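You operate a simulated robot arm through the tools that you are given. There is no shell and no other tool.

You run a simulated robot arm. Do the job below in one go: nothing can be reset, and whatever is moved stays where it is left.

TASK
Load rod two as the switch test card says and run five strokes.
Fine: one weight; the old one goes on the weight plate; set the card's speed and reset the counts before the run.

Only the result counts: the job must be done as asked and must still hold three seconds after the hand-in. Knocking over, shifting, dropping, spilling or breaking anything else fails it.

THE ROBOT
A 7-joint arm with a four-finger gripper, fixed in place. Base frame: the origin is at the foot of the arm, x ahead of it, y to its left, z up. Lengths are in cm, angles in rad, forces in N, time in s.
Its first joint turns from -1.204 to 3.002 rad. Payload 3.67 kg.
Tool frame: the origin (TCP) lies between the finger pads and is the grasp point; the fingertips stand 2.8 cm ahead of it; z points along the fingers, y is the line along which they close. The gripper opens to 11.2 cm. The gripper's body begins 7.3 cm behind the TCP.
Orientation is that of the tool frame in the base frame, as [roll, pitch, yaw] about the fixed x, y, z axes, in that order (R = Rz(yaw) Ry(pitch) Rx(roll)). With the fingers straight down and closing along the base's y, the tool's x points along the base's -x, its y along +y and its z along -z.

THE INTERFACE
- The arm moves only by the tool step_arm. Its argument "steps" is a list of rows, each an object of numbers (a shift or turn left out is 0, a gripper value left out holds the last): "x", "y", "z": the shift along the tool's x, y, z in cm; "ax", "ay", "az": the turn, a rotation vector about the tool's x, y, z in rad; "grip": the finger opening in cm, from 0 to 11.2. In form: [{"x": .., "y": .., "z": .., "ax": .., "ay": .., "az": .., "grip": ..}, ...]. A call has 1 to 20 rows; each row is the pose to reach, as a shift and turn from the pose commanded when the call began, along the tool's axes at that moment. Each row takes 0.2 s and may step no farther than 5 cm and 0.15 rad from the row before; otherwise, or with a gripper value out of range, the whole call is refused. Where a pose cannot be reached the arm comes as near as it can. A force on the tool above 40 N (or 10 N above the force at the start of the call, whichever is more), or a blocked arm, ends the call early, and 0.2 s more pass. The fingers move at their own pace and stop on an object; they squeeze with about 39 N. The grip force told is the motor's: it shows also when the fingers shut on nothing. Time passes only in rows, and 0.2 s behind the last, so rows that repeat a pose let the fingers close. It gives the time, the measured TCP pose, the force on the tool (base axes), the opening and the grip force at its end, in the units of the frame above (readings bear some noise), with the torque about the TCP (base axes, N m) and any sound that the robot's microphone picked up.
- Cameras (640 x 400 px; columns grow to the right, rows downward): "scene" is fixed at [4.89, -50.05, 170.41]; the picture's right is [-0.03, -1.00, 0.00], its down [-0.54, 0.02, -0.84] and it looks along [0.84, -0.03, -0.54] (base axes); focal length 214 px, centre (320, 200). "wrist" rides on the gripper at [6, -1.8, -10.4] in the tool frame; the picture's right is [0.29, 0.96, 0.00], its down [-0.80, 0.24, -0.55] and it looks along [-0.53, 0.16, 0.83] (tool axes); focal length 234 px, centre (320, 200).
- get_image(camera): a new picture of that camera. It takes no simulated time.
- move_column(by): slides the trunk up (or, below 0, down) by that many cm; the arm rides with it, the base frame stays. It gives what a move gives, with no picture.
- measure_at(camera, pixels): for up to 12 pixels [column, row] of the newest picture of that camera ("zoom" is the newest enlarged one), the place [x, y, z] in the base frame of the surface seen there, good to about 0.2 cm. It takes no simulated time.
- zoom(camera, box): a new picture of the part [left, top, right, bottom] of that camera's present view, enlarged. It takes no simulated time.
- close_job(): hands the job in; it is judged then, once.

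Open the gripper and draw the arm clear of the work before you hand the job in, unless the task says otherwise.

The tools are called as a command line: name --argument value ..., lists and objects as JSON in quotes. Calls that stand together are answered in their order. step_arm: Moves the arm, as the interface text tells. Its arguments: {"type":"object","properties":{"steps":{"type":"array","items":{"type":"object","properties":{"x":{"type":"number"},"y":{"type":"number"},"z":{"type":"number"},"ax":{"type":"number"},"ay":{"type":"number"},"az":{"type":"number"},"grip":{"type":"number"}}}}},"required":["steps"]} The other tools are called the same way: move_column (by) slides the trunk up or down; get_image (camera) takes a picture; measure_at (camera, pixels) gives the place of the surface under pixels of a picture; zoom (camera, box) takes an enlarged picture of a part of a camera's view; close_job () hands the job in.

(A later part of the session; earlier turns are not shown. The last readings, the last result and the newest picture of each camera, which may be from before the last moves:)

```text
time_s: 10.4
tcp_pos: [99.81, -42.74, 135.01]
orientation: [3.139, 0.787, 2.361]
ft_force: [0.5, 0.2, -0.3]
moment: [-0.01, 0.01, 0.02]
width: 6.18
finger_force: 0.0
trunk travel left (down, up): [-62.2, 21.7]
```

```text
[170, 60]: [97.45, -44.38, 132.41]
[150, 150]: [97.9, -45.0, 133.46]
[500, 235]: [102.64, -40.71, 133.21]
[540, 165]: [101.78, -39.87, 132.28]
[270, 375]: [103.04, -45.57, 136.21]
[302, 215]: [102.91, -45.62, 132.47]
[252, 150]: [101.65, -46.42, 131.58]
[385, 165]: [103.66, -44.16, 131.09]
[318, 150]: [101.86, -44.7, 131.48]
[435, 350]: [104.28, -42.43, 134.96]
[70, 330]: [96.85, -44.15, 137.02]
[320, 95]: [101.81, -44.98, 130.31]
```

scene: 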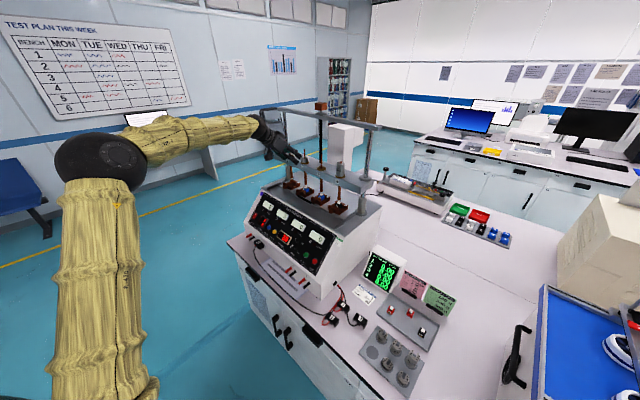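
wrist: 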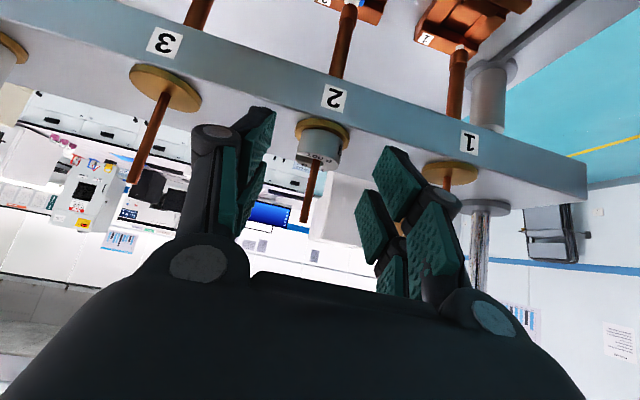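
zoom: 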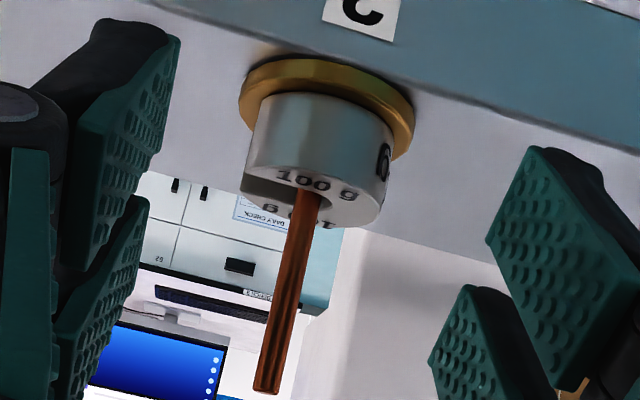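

Lateral centring is within 0.1 cm (pads mid 40.2, rod 40.2). I move 3.4 cm forward at constant height, so the fingers straddle the weight.

step_arm --steps '[{"x": -0.8, "z": 0.8}, {"x": -1.6, "z": 1.6}, {"x": -2.4, "z": 2.41}, {"x": -2.4, "z": 2.41}]'

get_image --camera "wrist"

zoom --camera "scene" --box '[285, 135, 333, 175]'

zoom --camera "wrist" --box '[220, 100, 420, 225]'

```text
time_s: 11.4
tcp_pos: [102.08, -45.04, 135.04]
orientation: [3.139, 0.785, 2.359]
ft_force: [0.5, 0.5, 0.1]
moment: [-0.06, 0.01, -0.02]
width: 6.19
finger_force: 0.1
trunk travel left (down, up): [-62.2, 21.7]
```

```text
taken
```

wrist: 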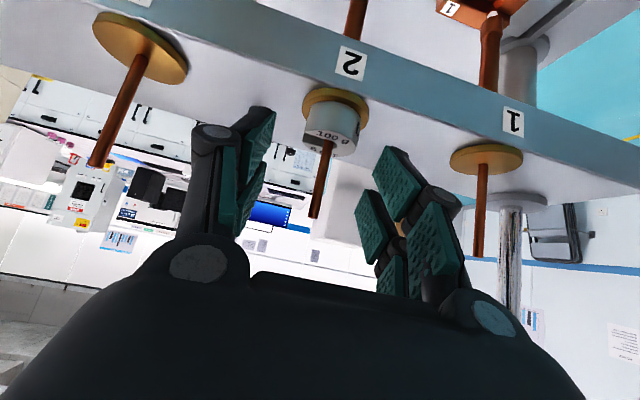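

```text
10.00 times, centred on (309, 155) of scene
```

zoom: 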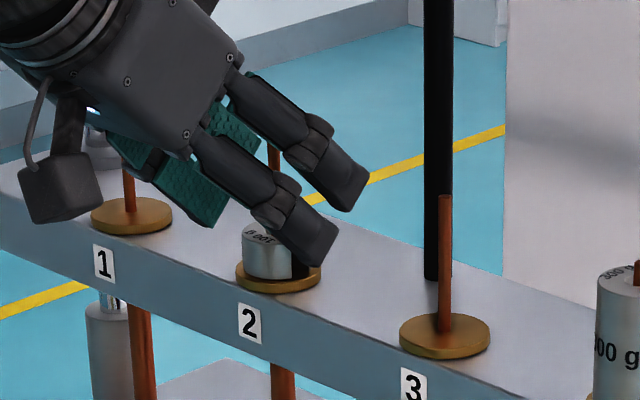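

```text
3.20 times, centred on (320, 162) of wrist
```

zoom: 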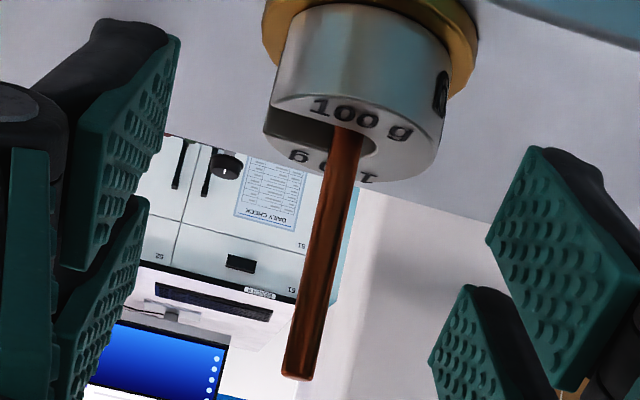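

I measure pads versus weight again here before lowering.

measure_at --camera "zoom" --pixels '[[170, 60], [150, 150], [500, 235], [540, 165], [300, 360], [340, 150], [272, 100], [445, 130], [350, 70], [435, 350], [330, 20], [440, 30]]'

```text
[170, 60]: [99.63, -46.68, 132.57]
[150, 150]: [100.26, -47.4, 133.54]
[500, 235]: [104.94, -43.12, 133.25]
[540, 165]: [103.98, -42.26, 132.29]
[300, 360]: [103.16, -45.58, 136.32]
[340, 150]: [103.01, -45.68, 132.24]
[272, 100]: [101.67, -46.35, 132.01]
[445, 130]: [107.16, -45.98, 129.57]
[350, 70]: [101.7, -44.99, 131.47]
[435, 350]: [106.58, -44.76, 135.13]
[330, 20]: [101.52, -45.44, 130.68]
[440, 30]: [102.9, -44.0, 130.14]
```

Reach is fine here. A steeper tool gives a better bite on this thin weight, so I tilt 0.1 rad steeper in place and check the pose holds.

step_arm --steps '[{"ay": 0.05}, {"ay": 0.1}, {"ay": 0.1}]'

```text
time_s: 12.2
tcp_pos: [102.17, -45.11, 135.08]
orientation: [3.14, 0.687, 2.358]
ft_force: [0.7, -0.1, 0.3]
moment: [0.02, -0.01, -0.02]
width: 6.21
finger_force: 0.0
trunk travel left (down, up): [-62.2, 21.7]
```

Held well. Another 0.1 rad.

step_arm --steps '[{"ay": 0.05}, {"ay": 0.1}, {"ay": 0.1}]'

zoom --camera "scene" --box '[265, 95, 345, 165]'

zoom --camera "wrist" --box '[220, 60, 420, 185]'

```text
time_s: 13.0
tcp_pos: [102.09, -44.93, 135.0]
orientation: [3.139, 0.585, 2.36]
ft_force: [0.8, 0.8, 0.1]
moment: [-0.02, 0.01, 0.05]
width: 6.2
finger_force: 0.0
trunk travel left (down, up): [-62.2, 21.7]
```

```text
5.71 times, centred on (305, 130) of scene
```

zoom: 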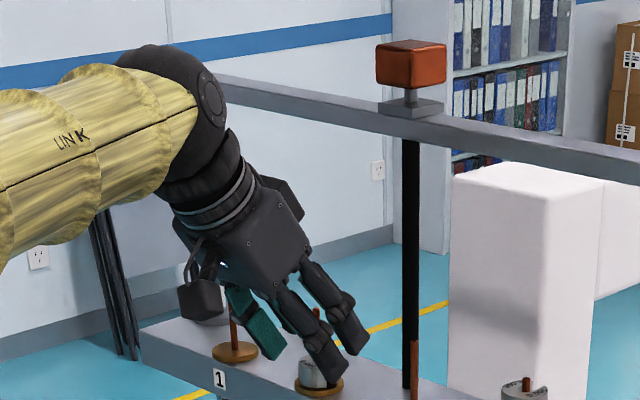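

```text
3.20 times, centred on (320, 122) of wrist
```

zoom: 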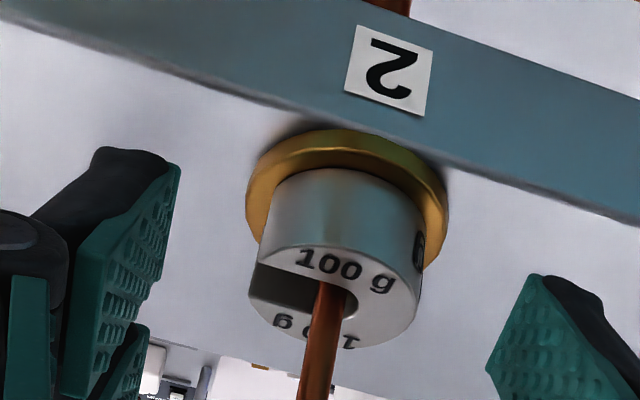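

Pose held at 56° below horizontal. I check positions of the pads relative to the weight and of the upper box on the hand relative to the crossbar.

measure_at --camera "zoom" --pixels '[[172, 175], [130, 310], [500, 360], [540, 290], [322, 340], [335, 295], [258, 250], [420, 220], [330, 250], [335, 185], [345, 140], [150, 158]]'

zoom --camera "scene" --box '[265, 95, 345, 165]'

measure_at --camera "zoom" --pixels '[[275, 185], [300, 205], [285, 215], [350, 345], [330, 370], [320, 120], [330, 108], [200, 110], [240, 180], [350, 300], [305, 340], [190, 300]]'

```text
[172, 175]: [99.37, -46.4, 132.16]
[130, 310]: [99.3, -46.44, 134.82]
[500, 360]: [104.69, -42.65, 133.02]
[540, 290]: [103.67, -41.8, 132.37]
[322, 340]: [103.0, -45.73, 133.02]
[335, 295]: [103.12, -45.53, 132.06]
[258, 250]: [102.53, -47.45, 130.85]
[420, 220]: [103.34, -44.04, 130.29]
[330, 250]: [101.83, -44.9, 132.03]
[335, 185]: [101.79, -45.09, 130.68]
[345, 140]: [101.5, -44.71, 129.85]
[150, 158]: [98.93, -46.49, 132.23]
```

```text
5.71 times, centred on (305, 130) of scene
```

zoom: 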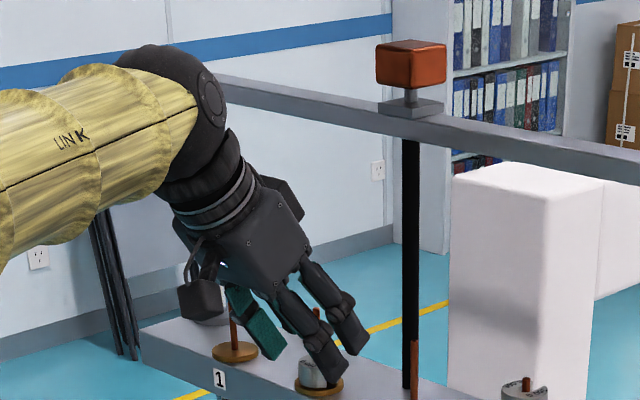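

```text
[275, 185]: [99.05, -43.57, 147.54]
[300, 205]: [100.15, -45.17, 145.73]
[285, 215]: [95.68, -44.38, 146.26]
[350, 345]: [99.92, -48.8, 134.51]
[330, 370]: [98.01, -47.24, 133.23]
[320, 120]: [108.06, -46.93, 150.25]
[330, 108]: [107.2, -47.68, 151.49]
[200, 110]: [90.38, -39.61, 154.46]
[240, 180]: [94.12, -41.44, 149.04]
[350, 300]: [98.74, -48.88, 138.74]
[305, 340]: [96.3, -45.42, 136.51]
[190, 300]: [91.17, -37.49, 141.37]
```

Both envelope models now give nearly the same lowest point (TCP −2.9). I advance ~2 cm along the tool axis to TCP s≈105.3, z≈133.4, keeping the tips just above the disc.

step_arm --steps '[{"x": -0.02, "z": 0.5}, {"x": -0.04, "z": 1.0}, {"x": -0.06, "z": 1.5}, {"x": -0.075, "z": 1.95}, {"x": -0.075, "z": 1.95}]'

get_image --camera "wrist"

zoom --camera "scene" --box '[285, 135, 333, 175]'

zoom --camera "wrist" --box '[220, 60, 420, 185]'

```text
time_s: 14.2
tcp_pos: [103.15, -45.81, 133.44]
orientation: [3.14, 0.586, 2.36]
ft_force: [-0.2, 0.2, 0.1]
moment: [0.04, 0.0, -0.01]
width: 6.18
finger_force: 0.1
trunk travel left (down, up): [-62.2, 21.7]
```

```text
taken
```

wrist: 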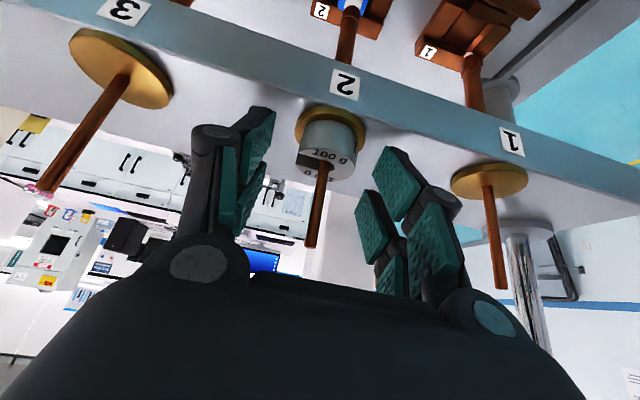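

```text
10.00 times, centred on (309, 155) of scene
```

zoom: 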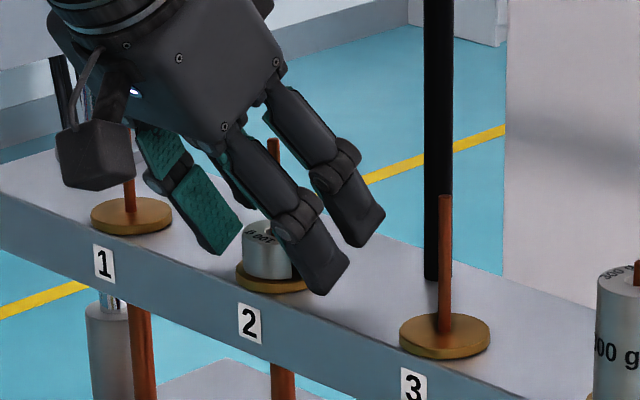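

```text
3.20 times, centred on (320, 122) of wrist
```

zoom: 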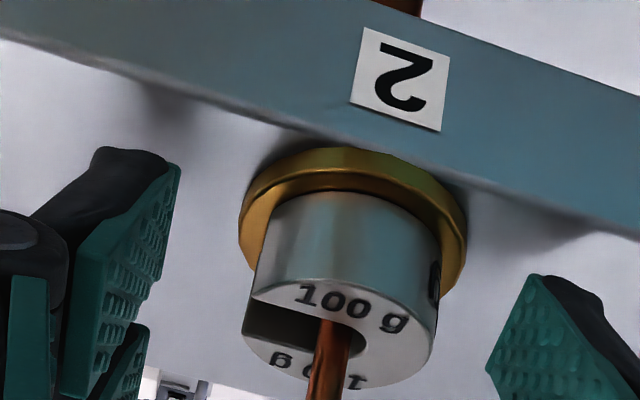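

I measure pad tips, disc and weight once more before closing.

measure_at --camera "zoom" --pixels '[[172, 175], [150, 158], [540, 290], [500, 360], [325, 380], [335, 330], [260, 240], [425, 250], [340, 260], [350, 170], [255, 200], [200, 240]]'

```text
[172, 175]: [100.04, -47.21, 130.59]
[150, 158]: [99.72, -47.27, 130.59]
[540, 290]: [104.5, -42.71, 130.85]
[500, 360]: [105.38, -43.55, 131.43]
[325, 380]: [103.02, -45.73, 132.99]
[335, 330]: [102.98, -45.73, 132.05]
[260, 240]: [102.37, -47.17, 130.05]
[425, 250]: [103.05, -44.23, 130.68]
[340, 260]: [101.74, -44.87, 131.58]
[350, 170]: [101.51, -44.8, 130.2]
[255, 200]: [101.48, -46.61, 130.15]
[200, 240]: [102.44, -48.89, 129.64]
```

Lateral mid 40.1 matches the rod (40.1), tips are above the disc. I close gently on the 100 g weight.

step_arm --steps '[{"grip": 4.2}, {"grip": 3.7}, {"grip": 3.3}, {"grip": 2.8}, {"grip": 2.8}]'

zoom --camera "wrist" --box '[220, 60, 420, 185]'

```text
time_s: 15.4
tcp_pos: [102.86, -45.78, 133.5]
orientation: [3.138, 0.587, 2.36]
ft_force: [-1.0, 2.6, 4.6]
moment: [0.18, 0.07, -0.01]
width: 3.5
finger_force: 45.0
trunk travel left (down, up): [-62.2, 21.7]
```

```text
3.20 times, centred on (320, 122) of wrist
```

zoom: 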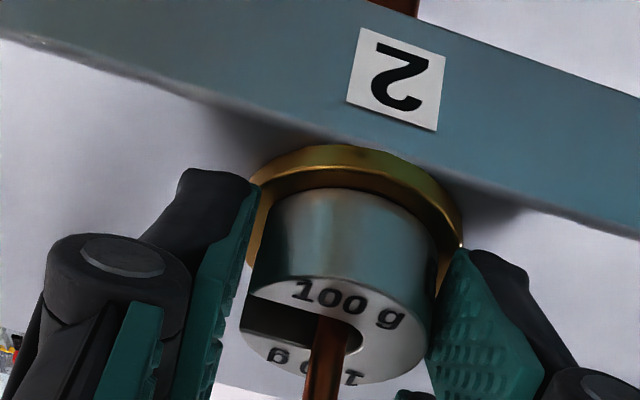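

Closed at 3.5 cm on the weight with 45 N; slight upward force of 4.6 N. I lift 0.6 cm straight up and check.

step_arm --steps '[{"x": -0.166, "z": -0.25}, {"x": -0.33, "z": -0.5}, {"x": -0.33, "z": -0.5}]'

zoom --camera "wrist" --box '[220, 60, 420, 185]'

zoom --camera "scene" --box '[285, 135, 333, 175]'

```text
time_s: 16.2
tcp_pos: [103.07, -45.83, 134.04]
orientation: [3.139, 0.585, 2.359]
ft_force: [-0.2, -0.3, -1.1]
moment: [0.02, 0.0, 0.0]
width: 3.2
finger_force: 39.2
trunk travel left (down, up): [-62.2, 21.7]
```

```text
3.20 times, centred on (320, 122) of wrist
```

zoom: 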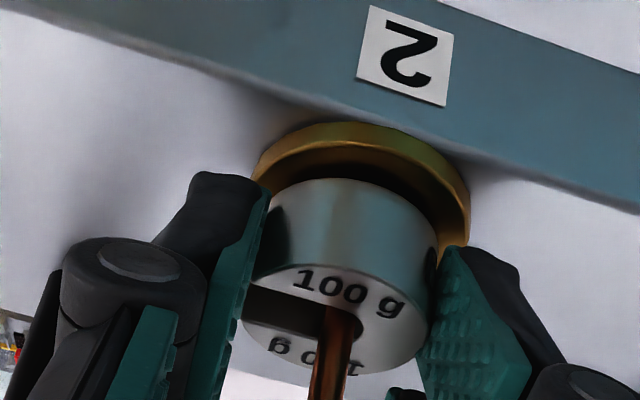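

```text
10.00 times, centred on (309, 155) of scene
```

zoom: 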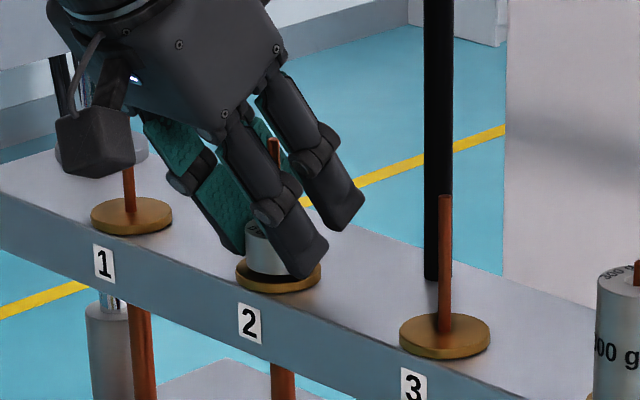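

Force −1.1 N and width 3.2 cm: the weight is held and just off the disc. I lift straight up in stages, watching the side forces from the rod.

step_arm --steps '[{"x": -0.276, "z": -0.417}, {"x": -0.552, "z": -0.834}, {"x": -0.828, "z": -1.25}, {"x": -1.104, "z": -1.667}, {"x": -1.38, "z": -2.084}]'

zoom --camera "wrist" --box '[220, 60, 420, 185]'

```text
time_s: 17.4
tcp_pos: [103.1, -45.93, 136.39]
orientation: [3.14, 0.586, 2.36]
ft_force: [0.7, 0.2, -1.3]
moment: [0.02, -0.01, -0.02]
width: 3.16
finger_force: 39.0
trunk travel left (down, up): [-62.2, 21.7]
```

```text
3.20 times, centred on (320, 122) of wrist
```

zoom: 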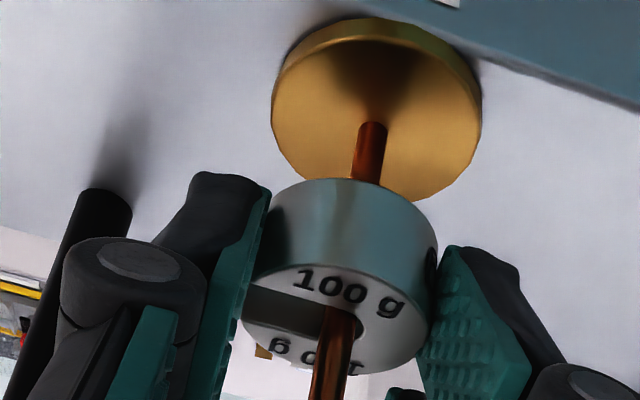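

Clean so far: the weight hangs upright around the rod. I continue up another 5 cm to clear the rod top (136.65).

step_arm --steps '[{"x": -0.345, "z": -0.521}, {"x": -0.69, "z": -1.042}, {"x": -1.035, "z": -1.563}, {"x": -1.38, "z": -2.084}, {"x": -1.725, "z": -2.605}, {"x": -2.07, "z": -3.126}, {"x": -2.415, "z": -3.647}, {"x": -2.76, "z": -4.168}]'

get_image --camera "wrist"

zoom --camera "scene" --box '[265, 95, 345, 165]'

```text
time_s: 19.2
tcp_pos: [103.15, -45.96, 141.7]
orientation: [3.14, 0.587, 2.36]
ft_force: [-0.4, 0.4, 0.1]
moment: [-0.02, 0.01, 0.01]
width: 3.15
finger_force: 39.0
trunk travel left (down, up): [-62.2, 21.7]
```

```text
taken
```

wrist: 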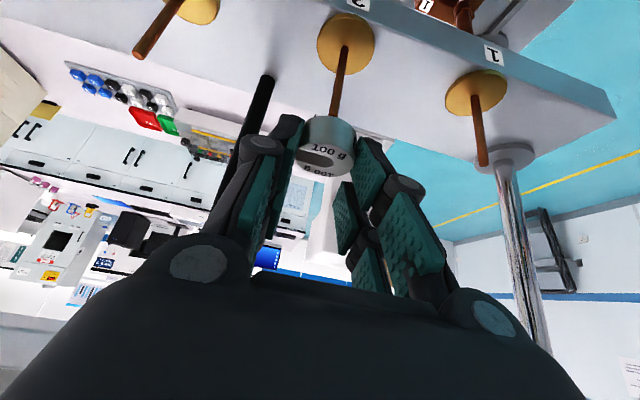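

```text
5.71 times, centred on (305, 130) of scene
```

zoom: 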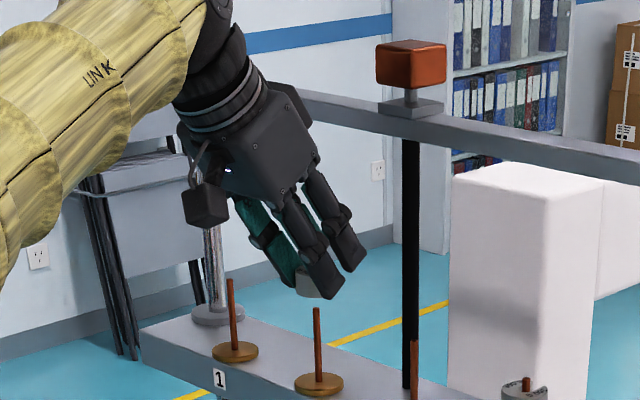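

The weight is clear above the rod top. I back away from the machine 16 cm horizontally.

step_arm --steps '[{"x": 1.67, "z": -1.1}, {"x": 4.17, "z": -2.76}, {"x": 6.67, "z": -4.42}, {"x": 9.17, "z": -6.07}, {"x": 11.67, "z": -7.73}, {"x": 13.34, "z": -8.84}]'

get_image --camera "scene"

```text
time_s: 20.6
tcp_pos: [91.22, -34.65, 141.59]
orientation: [3.14, 0.589, 2.359]
ft_force: [-0.5, 0.1, -0.6]
moment: [-0.03, 0.0, 0.0]
width: 3.19
finger_force: 38.7
trunk travel left (down, up): [-62.2, 21.7]
```

```text
taken
```

scene: 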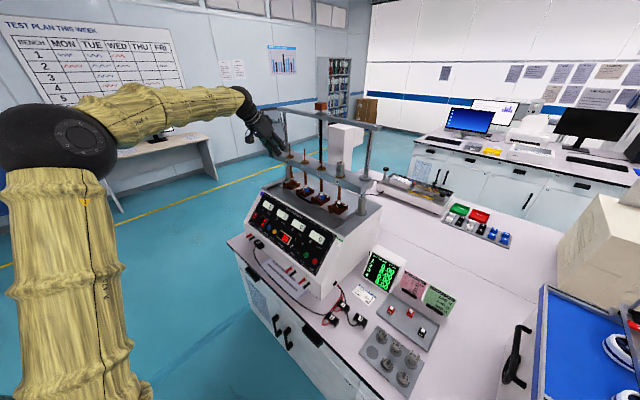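

Holding at (91.2, −34.7, 141.6). I now swing to above the free spot on the weight plate, keeping height, in two legs.

step_arm --steps '[{"x": 0.64, "y": -4.36, "z": -0.42}, {"x": 1.28, "y": -8.73, "z": -0.85}, {"x": 1.92, "y": -13.1, "z": -1.27}, {"x": 2.57, "y": -17.46, "z": -1.7}, {"x": 3.2, "y": -21.8, "z": -2.12}, {"x": 3.85, "y": -26.2, "z": -2.55}, {"x": 4.49, "y": -30.55, "z": -2.97}]'

get_image --camera "scene"

```text
time_s: 22.2
tcp_pos: [66.36, -52.58, 141.61]
orientation: [3.141, 0.587, 2.361]
ft_force: [-0.1, 1.1, -1.4]
moment: [-0.04, 0.03, -0.02]
width: 3.16
finger_force: 38.6
trunk travel left (down, up): [-62.2, 21.7]
```

```text
taken
```

scene: 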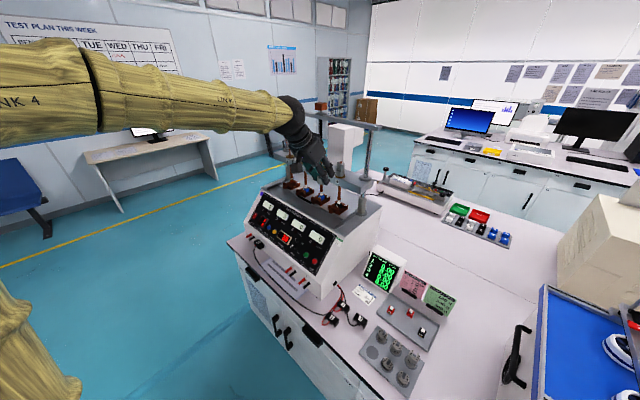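

Tracking well at (66.4, −52.6, 141.6). Second leg to above the plate.

step_arm --steps '[{"x": 0.64, "y": -4.36, "z": -0.42}, {"x": 1.28, "y": -8.73, "z": -0.85}, {"x": 1.92, "y": -13.1, "z": -1.27}, {"x": 2.57, "y": -17.46, "z": -1.7}, {"x": 3.2, "y": -21.8, "z": -2.12}, {"x": 3.85, "y": -26.2, "z": -2.55}, {"x": 4.49, "y": -30.9, "z": -2.97}, {"x": 4.49, "y": -30.9, "z": -2.97}]'

get_image --camera "scene"

get_image --camera "wrist"

```text
time_s: 24.0
tcp_pos: [41.09, -70.67, 141.34]
orientation: [-3.141, 0.587, 2.362]
ft_force: [-0.1, -0.4, -1.5]
moment: [-0.01, 0.02, -0.05]
width: 3.18
finger_force: 38.5
trunk travel left (down, up): [-62.2, 21.7]
```

```text
taken
```

scene: 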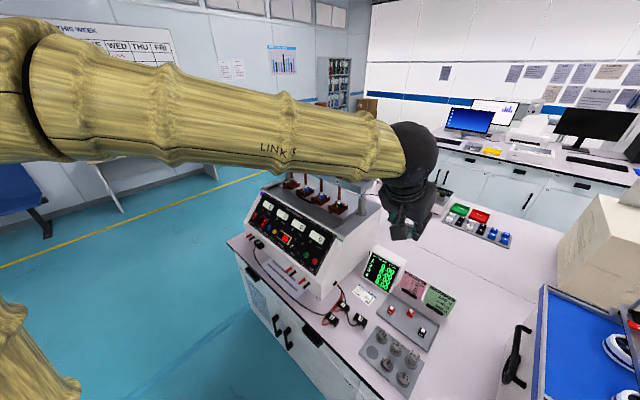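

```text
taken
```

wrist: 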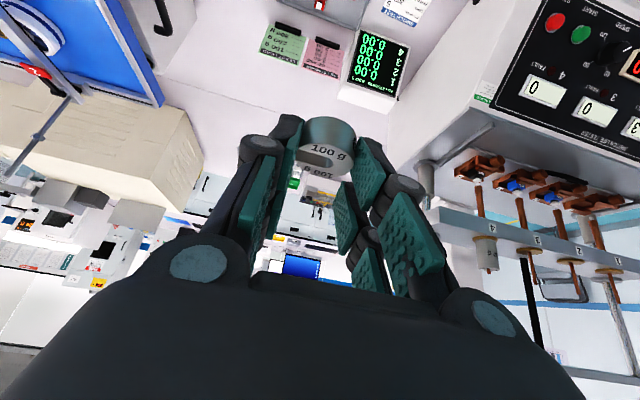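

The hand holds the weight over the plate area at (41.1, −70.7, 141.3). I lower the trunk by 30 cm and check clearance.

move_column --by -30

get_image --camera "scene"

get_image --camera "wrist"

```text
time_s: 27.0
tcp_pos: [41.08, -70.85, 111.35]
orientation: [3.138, 0.587, 2.361]
ft_force: [0.5, -0.3, -0.8]
moment: [-0.04, 0.01, -0.01]
width: 3.16
finger_force: 39.4
trunk travel left (down, up): [-32.3, 51.7]
```

```text
taken
```

scene: 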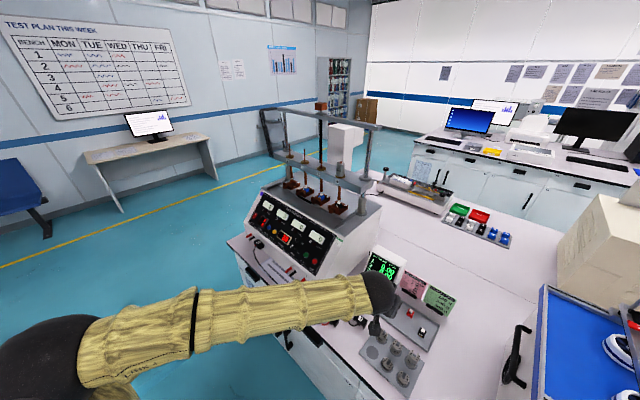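

```text
taken
```

wrist: 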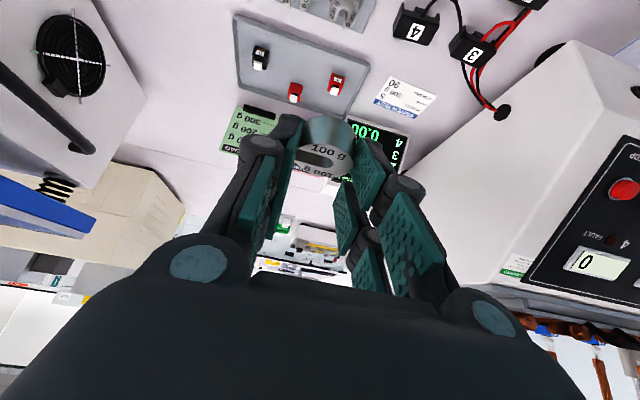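

I check the forearm height over the table edge before lowering further.

measure_at --camera "scene" --pixels '[[200, 320], [270, 310], [340, 295], [380, 292], [60, 360], [373, 325], [345, 365], [330, 345]]'

```text
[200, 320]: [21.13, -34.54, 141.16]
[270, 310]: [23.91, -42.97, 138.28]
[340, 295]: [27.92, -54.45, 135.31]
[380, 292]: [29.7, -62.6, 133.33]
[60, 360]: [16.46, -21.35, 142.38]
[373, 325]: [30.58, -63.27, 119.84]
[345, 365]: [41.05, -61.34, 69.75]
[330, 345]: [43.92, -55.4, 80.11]
```

Forearm underside will remain ~20 cm above the table. I lower the trunk another 20 cm to bring the TCP to about z 91.

move_column --by -20

get_image --camera "wrist"

zoom --camera "scene" --box '[330, 300, 450, 400]'

```text
time_s: 29.2
tcp_pos: [41.03, -70.87, 91.27]
orientation: [3.141, 0.586, 2.358]
ft_force: [0.0, 0.1, -0.7]
moment: [0.0, -0.01, -0.01]
width: 3.16
finger_force: 39.6
trunk travel left (down, up): [-12.3, 71.7]
```

```text
taken
```

wrist: 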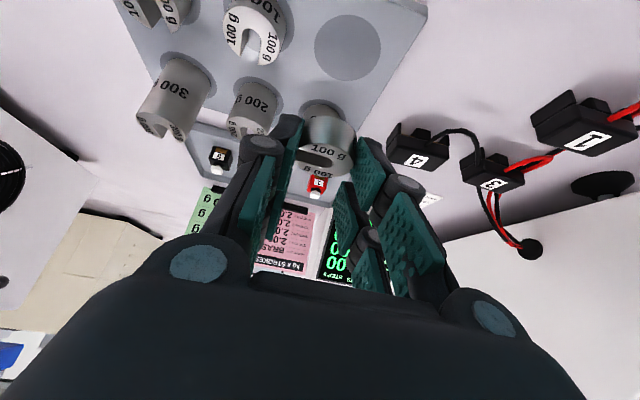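

```text
4.00 times, centred on (390, 350) of scene
```

zoom: 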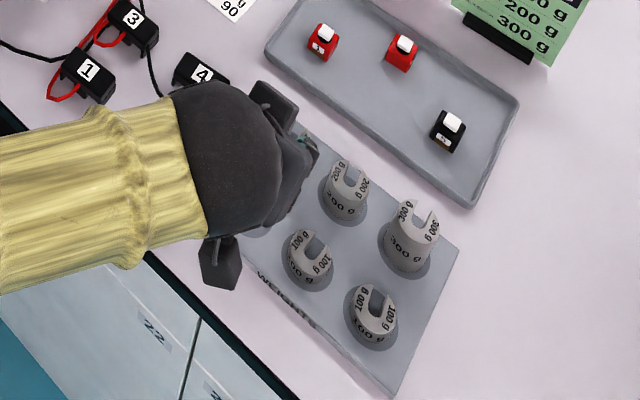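

The free spot is visible at (347,48) in the wrist view. I measure it, the held weight and the neighbours.

measure_at --camera "wrist" --pixels '[[347, 48], [315, 50], [380, 48], [347, 15], [347, 79], [255, 30], [250, 95], [325, 125], [305, 155], [350, 165], [318, 108], [180, 75]]'

zoom --camera "wrist" --box '[220, 60, 420, 185]'

```text
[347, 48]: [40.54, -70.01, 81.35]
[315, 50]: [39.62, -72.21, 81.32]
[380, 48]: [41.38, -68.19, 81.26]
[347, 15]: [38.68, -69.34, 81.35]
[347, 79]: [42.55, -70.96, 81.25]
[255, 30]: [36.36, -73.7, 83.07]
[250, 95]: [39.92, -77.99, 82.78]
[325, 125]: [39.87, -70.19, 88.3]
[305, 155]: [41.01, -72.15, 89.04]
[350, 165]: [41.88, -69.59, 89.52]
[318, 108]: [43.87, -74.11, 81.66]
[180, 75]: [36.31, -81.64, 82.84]
```

```text
3.20 times, centred on (320, 122) of wrist
```

zoom: 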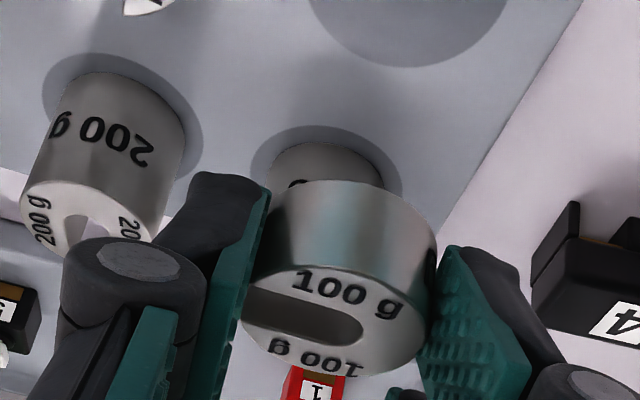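

Free spot centre ≈ (40.5, −70.2), z 81.35. I move back 0.9 cm and down 5.5 cm to hover just above it.

step_arm --steps '[{"x": 0.75, "z": -0.5}, {"x": 1.5, "z": 0.65}, {"x": 2.25, "z": 1.8}, {"x": 3.0, "z": 2.9}, {"x": 3.79, "z": 4.09}, {"x": 3.79, "z": 4.09}]'

get_image --camera "wrist"

zoom --camera "wrist" --box '[220, 60, 420, 185]'

zoom --camera "scene" --box '[350, 320, 414, 370]'

```text
time_s: 30.6
tcp_pos: [40.74, -70.17, 85.72]
orientation: [3.14, 0.585, 2.359]
ft_force: [-0.2, 0.1, -1.5]
moment: [0.0, -0.03, 0.03]
width: 3.17
finger_force: 39.1
trunk travel left (down, up): [-12.3, 71.7]
```

```text
taken
```

wrist: 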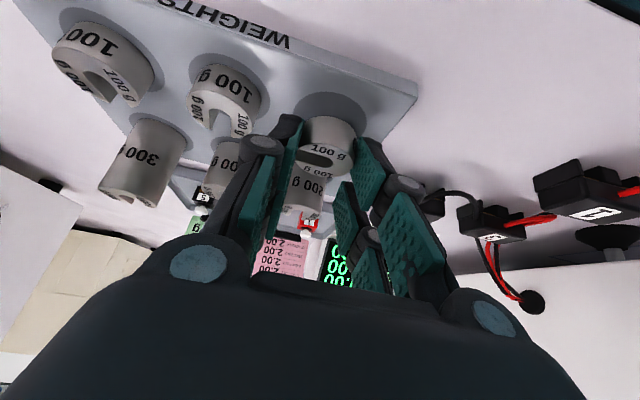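

```text
3.20 times, centred on (320, 122) of wrist
```

zoom: 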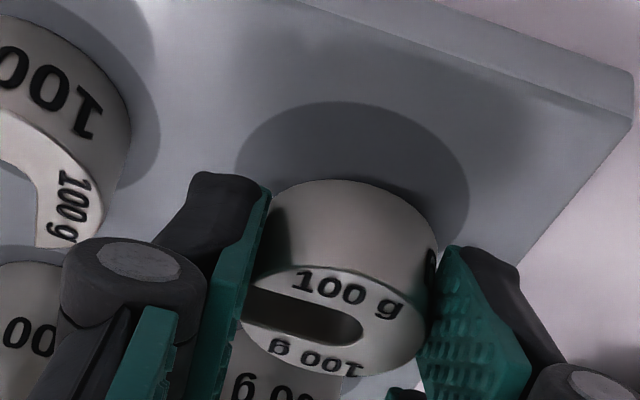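

```text
8.00 times, centred on (382, 345) of scene
```

zoom: 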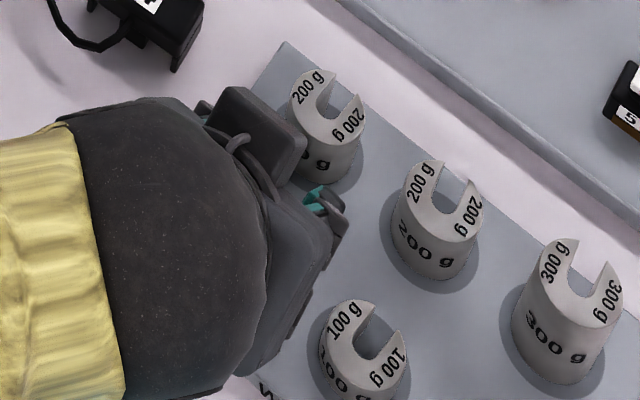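

The weight hovers over the spot. I measure its outline against the spot.

measure_at --camera "wrist" --pixels '[[294, 110], [365, 116], [326, 92], [327, 130], [355, 140], [305, 130], [326, 118], [221, 75]]'

zoom --camera "wrist" --box '[270, 80, 390, 155]'

measure_at --camera "zoom" --pixels '[[130, 150], [505, 190], [300, 68], [140, 230], [455, 250], [300, 210], [310, 290], [160, 330], [480, 140]]'

```text
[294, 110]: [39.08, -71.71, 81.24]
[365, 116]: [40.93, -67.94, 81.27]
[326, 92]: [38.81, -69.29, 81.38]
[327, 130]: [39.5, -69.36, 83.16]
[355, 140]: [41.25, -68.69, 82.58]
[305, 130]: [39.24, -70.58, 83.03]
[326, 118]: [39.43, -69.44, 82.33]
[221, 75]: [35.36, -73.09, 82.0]
```

```text
5.33 times, centred on (330, 118) of wrist
```

zoom: 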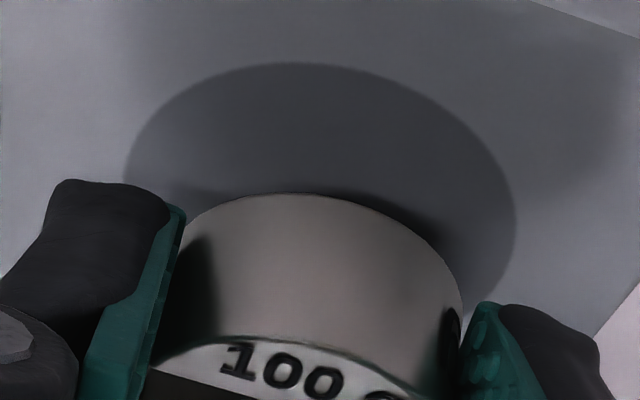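

```text
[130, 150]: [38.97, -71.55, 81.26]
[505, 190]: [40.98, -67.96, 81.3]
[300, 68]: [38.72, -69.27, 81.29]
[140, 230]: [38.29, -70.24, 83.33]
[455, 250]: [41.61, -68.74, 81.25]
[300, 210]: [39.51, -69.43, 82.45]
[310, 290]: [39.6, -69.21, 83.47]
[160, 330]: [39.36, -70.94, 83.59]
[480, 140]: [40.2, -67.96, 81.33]
```

The weight is centred in the spot within 0.2 cm and about 1 cm above it. I lower 0.9 cm.

step_arm --steps '[{"x": 0.17, "z": 0.25}, {"x": 0.33, "z": 0.5}, {"x": 0.497, "z": 0.75}, {"x": 0.497, "z": 0.75}]'

zoom --camera "wrist" --box '[270, 80, 390, 155]'

```text
time_s: 31.6
tcp_pos: [40.54, -70.15, 84.89]
orientation: [3.14, 0.587, 2.359]
ft_force: [1.1, 0.2, 0.2]
moment: [-0.05, 0.03, 0.03]
width: 3.12
finger_force: 38.6
trunk travel left (down, up): [-12.3, 71.7]
```

```text
5.33 times, centred on (330, 118) of wrist
```

zoom: 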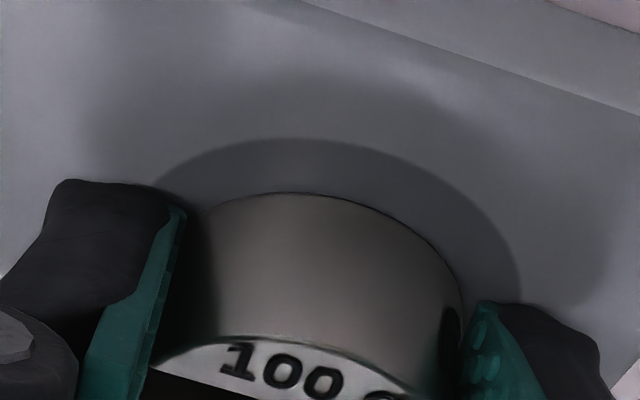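

About 0.3 cm remains; I lower in small steps and watch the vertical force.

step_arm --steps '[{"x": 0.055, "z": 0.083}, {"x": 0.11, "z": 0.167}, {"x": 0.11, "z": 0.167}]'

zoom --camera "wrist" --box '[270, 80, 390, 155]'

```text
time_s: 32.4
tcp_pos: [40.52, -70.22, 84.84]
orientation: [-3.141, 0.589, 2.36]
ft_force: [1.1, -2.7, 20.0]
moment: [-0.21, 0.16, 0.03]
width: 3.17
finger_force: 38.9
trunk travel left (down, up): [-12.3, 71.7]
```

```text
5.33 times, centred on (330, 118) of wrist
```

zoom: 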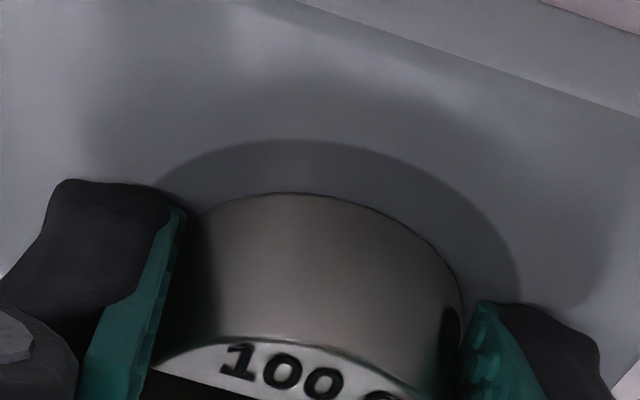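

20 N contact: the weight rests on the plate. I ease up 0.15 cm and open just to 4.2 cm (neighbour 100 g is close).

step_arm --steps '[{"x": -0.08, "z": -0.12}, {"x": -0.08, "z": -0.12}]'

step_arm --steps '[{"grip": 3.4}, {"grip": 3.8}, {"grip": 4.2}, {"grip": 4.2}]'

zoom --camera "wrist" --box '[220, 60, 420, 185]'

```text
time_s: 33.0
tcp_pos: [40.45, -70.26, 84.89]
orientation: [-3.141, 0.591, 2.36]
ft_force: [2.8, -7.0, 19.8]
moment: [-0.44, -0.02, 0.04]
width: 3.14
finger_force: 39.0
trunk travel left (down, up): [-12.3, 71.7]
```

```text
time_s: 34.0
tcp_pos: [40.45, -70.09, 84.67]
orientation: [3.14, 0.585, 2.36]
ft_force: [-1.1, 1.8, 11.9]
moment: [0.15, 0.06, -0.01]
width: 4.27
finger_force: 6.5
trunk travel left (down, up): [-12.3, 71.7]
```

```text
3.20 times, centred on (320, 122) of wrist
```

zoom: 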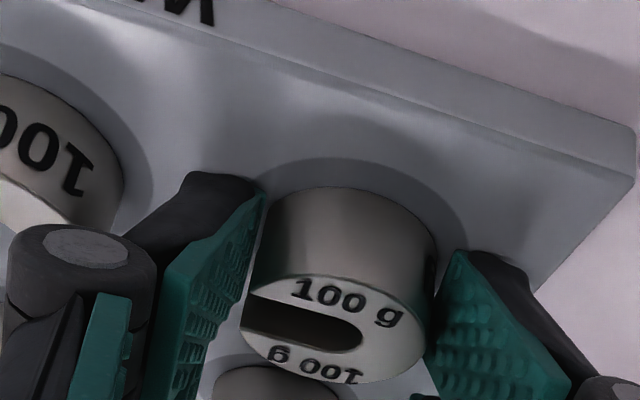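

The remaining 12 N comes from the fingertips touching the plate; the weight stands free between the pads. I retreat along the tool axis.

step_arm --steps '[{"z": -0.4}, {"z": -1.0}, {"z": -2.5}, {"z": -4.5}, {"z": -7}, {"z": -10}]'

get_image --camera "wrist"

zoom --camera "scene" --box '[340, 310, 452, 400]'

```text
time_s: 35.4
tcp_pos: [36.45, -66.24, 93.32]
orientation: [3.14, 0.588, 2.36]
ft_force: [1.1, 0.5, -0.2]
moment: [-0.02, -0.01, 0.0]
width: 4.18
finger_force: 0.1
trunk travel left (down, up): [-12.3, 71.7]
```

```text
taken
```

wrist: 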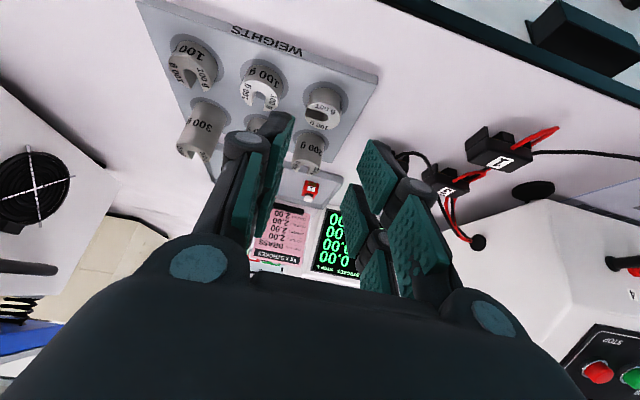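

```text
4.44 times, centred on (396, 355) of scene
```

zoom: 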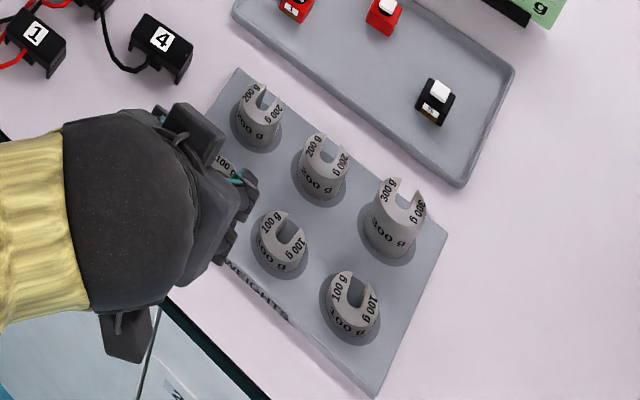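

The old 100 g weight now stands on its spot. Next I move to hover above and behind the 300 g weight (wrist view (198,130)).

step_arm --steps '[{"y": -2.9, "z": -0.5}, {"y": -5.8, "z": -0.5}, {"y": -8.6, "z": -0.5}, {"y": -11.5, "z": -0.5}, {"x": -1.5, "y": -11.5, "z": 1.0}, {"x": -3.0, "y": -11.5, "z": 2.0}]'

get_image --camera "wrist"

get_image --camera "scene"

```text
time_s: 36.8
tcp_pos: [30.76, -77.03, 92.88]
orientation: [3.14, 0.587, 2.359]
ft_force: [0.8, -0.1, 0.9]
moment: [-0.01, 0.0, 0.02]
width: 4.2
finger_force: 0.0
trunk travel left (down, up): [-12.3, 71.7]
```

```text
taken
```

wrist: 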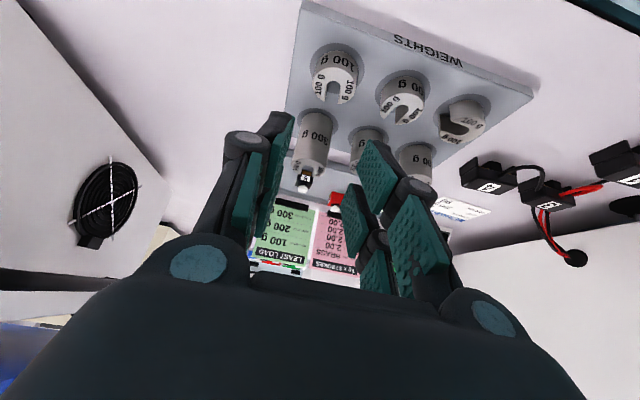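

```text
taken
```

scene: 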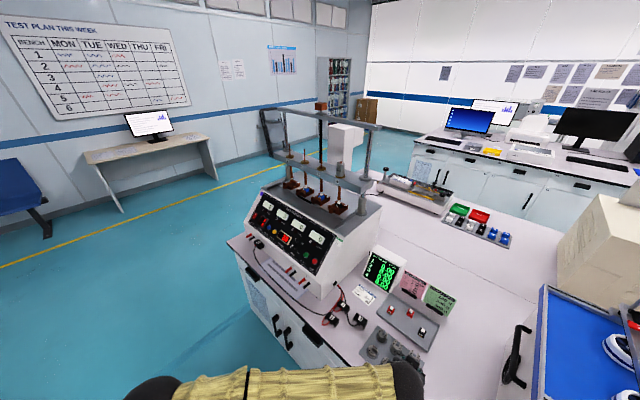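

Good. I zoom on the 300 g weight (wrist (313,140)) and measure its outline and the neighbours.

zoom --camera "wrist" --box '[260, 90, 400, 200]'

measure_at --camera "wrist" --pixels '[[313, 150], [298, 160], [327, 165], [316, 115], [333, 130], [304, 120], [312, 175], [368, 130], [385, 140], [352, 145], [316, 122], [310, 165]]'

```text
3.64 times, centred on (330, 145) of wrist
```

zoom: 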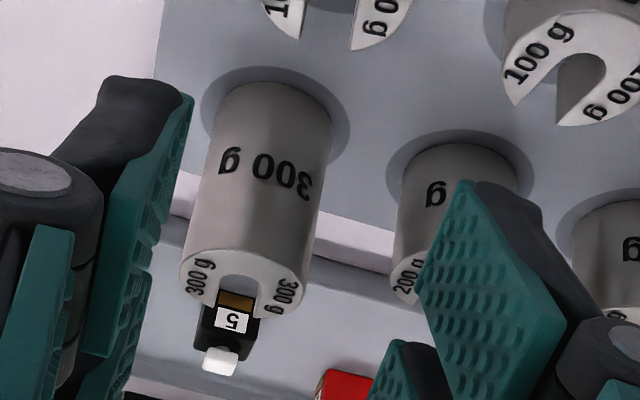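

```text
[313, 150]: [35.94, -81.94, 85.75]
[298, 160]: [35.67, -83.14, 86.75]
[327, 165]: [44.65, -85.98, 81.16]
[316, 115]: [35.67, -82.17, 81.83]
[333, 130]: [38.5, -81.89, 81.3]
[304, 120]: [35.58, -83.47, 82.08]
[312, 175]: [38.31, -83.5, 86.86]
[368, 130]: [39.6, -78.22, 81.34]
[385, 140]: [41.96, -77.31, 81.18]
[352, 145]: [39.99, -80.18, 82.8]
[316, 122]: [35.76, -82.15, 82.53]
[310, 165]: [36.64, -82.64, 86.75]
```

measure_at --camera "zoom" --pixels '[[190, 235], [302, 250], [215, 120], [328, 130], [265, 95], [245, 262], [225, 300], [275, 315], [400, 210], [400, 170], [205, 110], [345, 130]]'

```text
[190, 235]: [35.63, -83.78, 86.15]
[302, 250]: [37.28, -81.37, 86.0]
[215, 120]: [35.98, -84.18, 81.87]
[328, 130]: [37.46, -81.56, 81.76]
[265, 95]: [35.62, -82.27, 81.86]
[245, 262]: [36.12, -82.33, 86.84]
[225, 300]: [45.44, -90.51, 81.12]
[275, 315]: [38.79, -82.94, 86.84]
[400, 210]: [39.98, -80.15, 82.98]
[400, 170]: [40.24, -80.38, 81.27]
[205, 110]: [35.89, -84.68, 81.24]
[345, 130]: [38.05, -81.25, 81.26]
```

measure_at --camera "zoom" --pixels '[[185, 110], [150, 150], [462, 190], [425, 295], [480, 250], [140, 300], [100, 85], [510, 200]]'

```text
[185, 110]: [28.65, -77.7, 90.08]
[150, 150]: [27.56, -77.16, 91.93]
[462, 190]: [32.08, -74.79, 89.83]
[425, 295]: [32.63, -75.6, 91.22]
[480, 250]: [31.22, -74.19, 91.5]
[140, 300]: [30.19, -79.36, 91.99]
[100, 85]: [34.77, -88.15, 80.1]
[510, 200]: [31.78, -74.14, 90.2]
```

Pads mid-line (−32.85) matches the weight (−32.92). I open to 4.6 and approach to just above final depth.

step_arm --steps '[{"x": -0.88, "y": -0.05, "z": 2.02, "grip": 4.6}, {"x": -1.76, "y": -0.05, "z": 4.04}, {"x": -2.64, "y": -0.05, "z": 6.06}, {"x": -3.52, "y": -0.05, "z": 8.09}, {"x": -3.52, "y": -0.05, "z": 8.09}]'

get_image --camera "wrist"

zoom --camera "wrist" --box '[220, 60, 420, 185]'

zoom --camera "scene" --box '[360, 320, 460, 400]'

```text
time_s: 38.0
tcp_pos: [36.18, -82.43, 88.17]
orientation: [3.141, 0.587, 2.359]
ft_force: [0.4, -1.0, -0.1]
moment: [0.01, 0.01, 0.02]
width: 4.58
finger_force: 0.1
trunk travel left (down, up): [-12.3, 71.7]
```

```text
taken
```

wrist: 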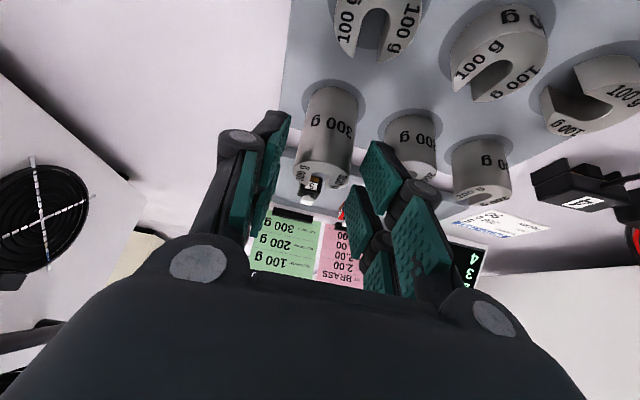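

```text
3.20 times, centred on (320, 122) of wrist
```

zoom: 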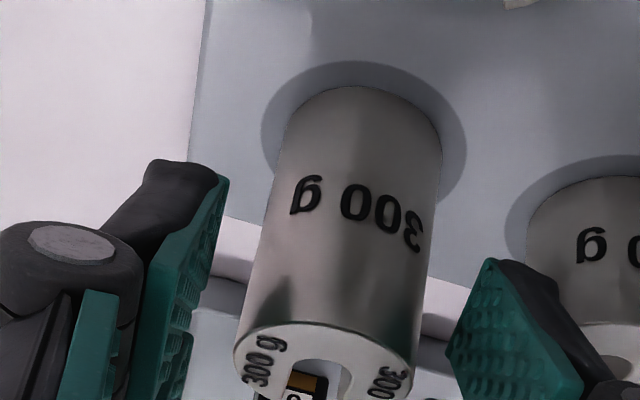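

```text
5.00 times, centred on (410, 360) of scene
```

zoom: 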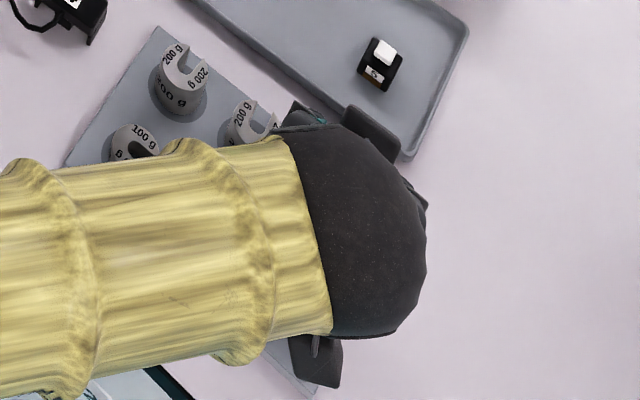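

I check lateral gaps: weight edges, pads, right finger's outer side and the neighbouring 200 g weight.

zoom --camera "wrist" --box '[220, 60, 420, 185]'

measure_at --camera "zoom" --pixels '[[222, 190], [185, 260], [490, 268], [455, 345], [245, 330], [415, 330], [530, 230], [545, 270], [570, 320], [275, 140], [440, 150], [330, 300]]'

```text
3.20 times, centred on (320, 122) of wrist
```

zoom: 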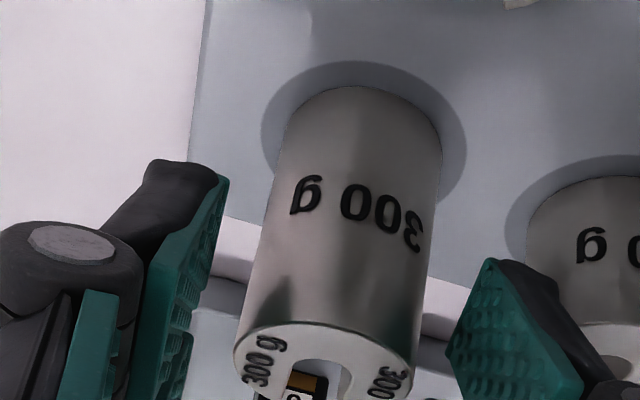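

```text
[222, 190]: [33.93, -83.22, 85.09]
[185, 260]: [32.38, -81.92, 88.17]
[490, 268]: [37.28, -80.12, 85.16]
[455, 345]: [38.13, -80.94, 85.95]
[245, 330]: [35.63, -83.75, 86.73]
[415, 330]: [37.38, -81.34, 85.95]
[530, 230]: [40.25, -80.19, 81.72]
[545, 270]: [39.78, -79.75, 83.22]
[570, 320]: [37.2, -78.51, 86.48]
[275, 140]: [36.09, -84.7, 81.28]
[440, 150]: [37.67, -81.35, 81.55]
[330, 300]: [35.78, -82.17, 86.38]
```

All gaps fine (pads mid −32.9, weight −32.9, neighbour gap ≈0.6). I go down to TCP z≈85.7 and close.

step_arm --steps '[{"x": 0.18, "z": 0.62}, {"x": 0.36, "z": 1.23}, {"x": 0.55, "z": 1.85}, {"x": 0.73, "z": 2.46}, {"x": 0.73, "z": 2.46}]'

zoom --camera "wrist" --box '[220, 60, 420, 185]'

```text
time_s: 39.2
tcp_pos: [36.65, -82.86, 85.79]
orientation: [3.139, 0.585, 2.36]
ft_force: [0.5, 0.0, 0.9]
moment: [-0.01, 0.0, -0.01]
width: 4.6
finger_force: 0.1
trunk travel left (down, up): [-12.3, 71.7]
```

```text
3.20 times, centred on (320, 122) of wrist
```

zoom: 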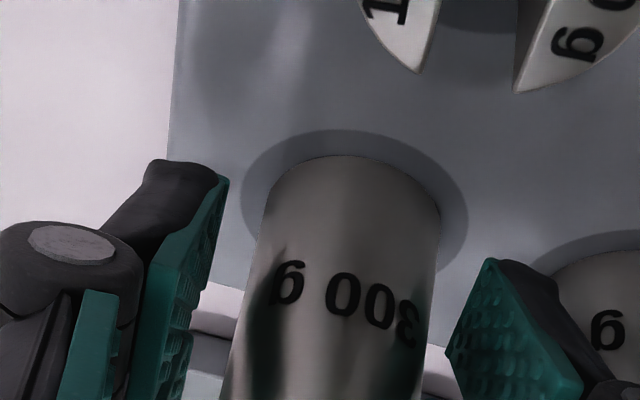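

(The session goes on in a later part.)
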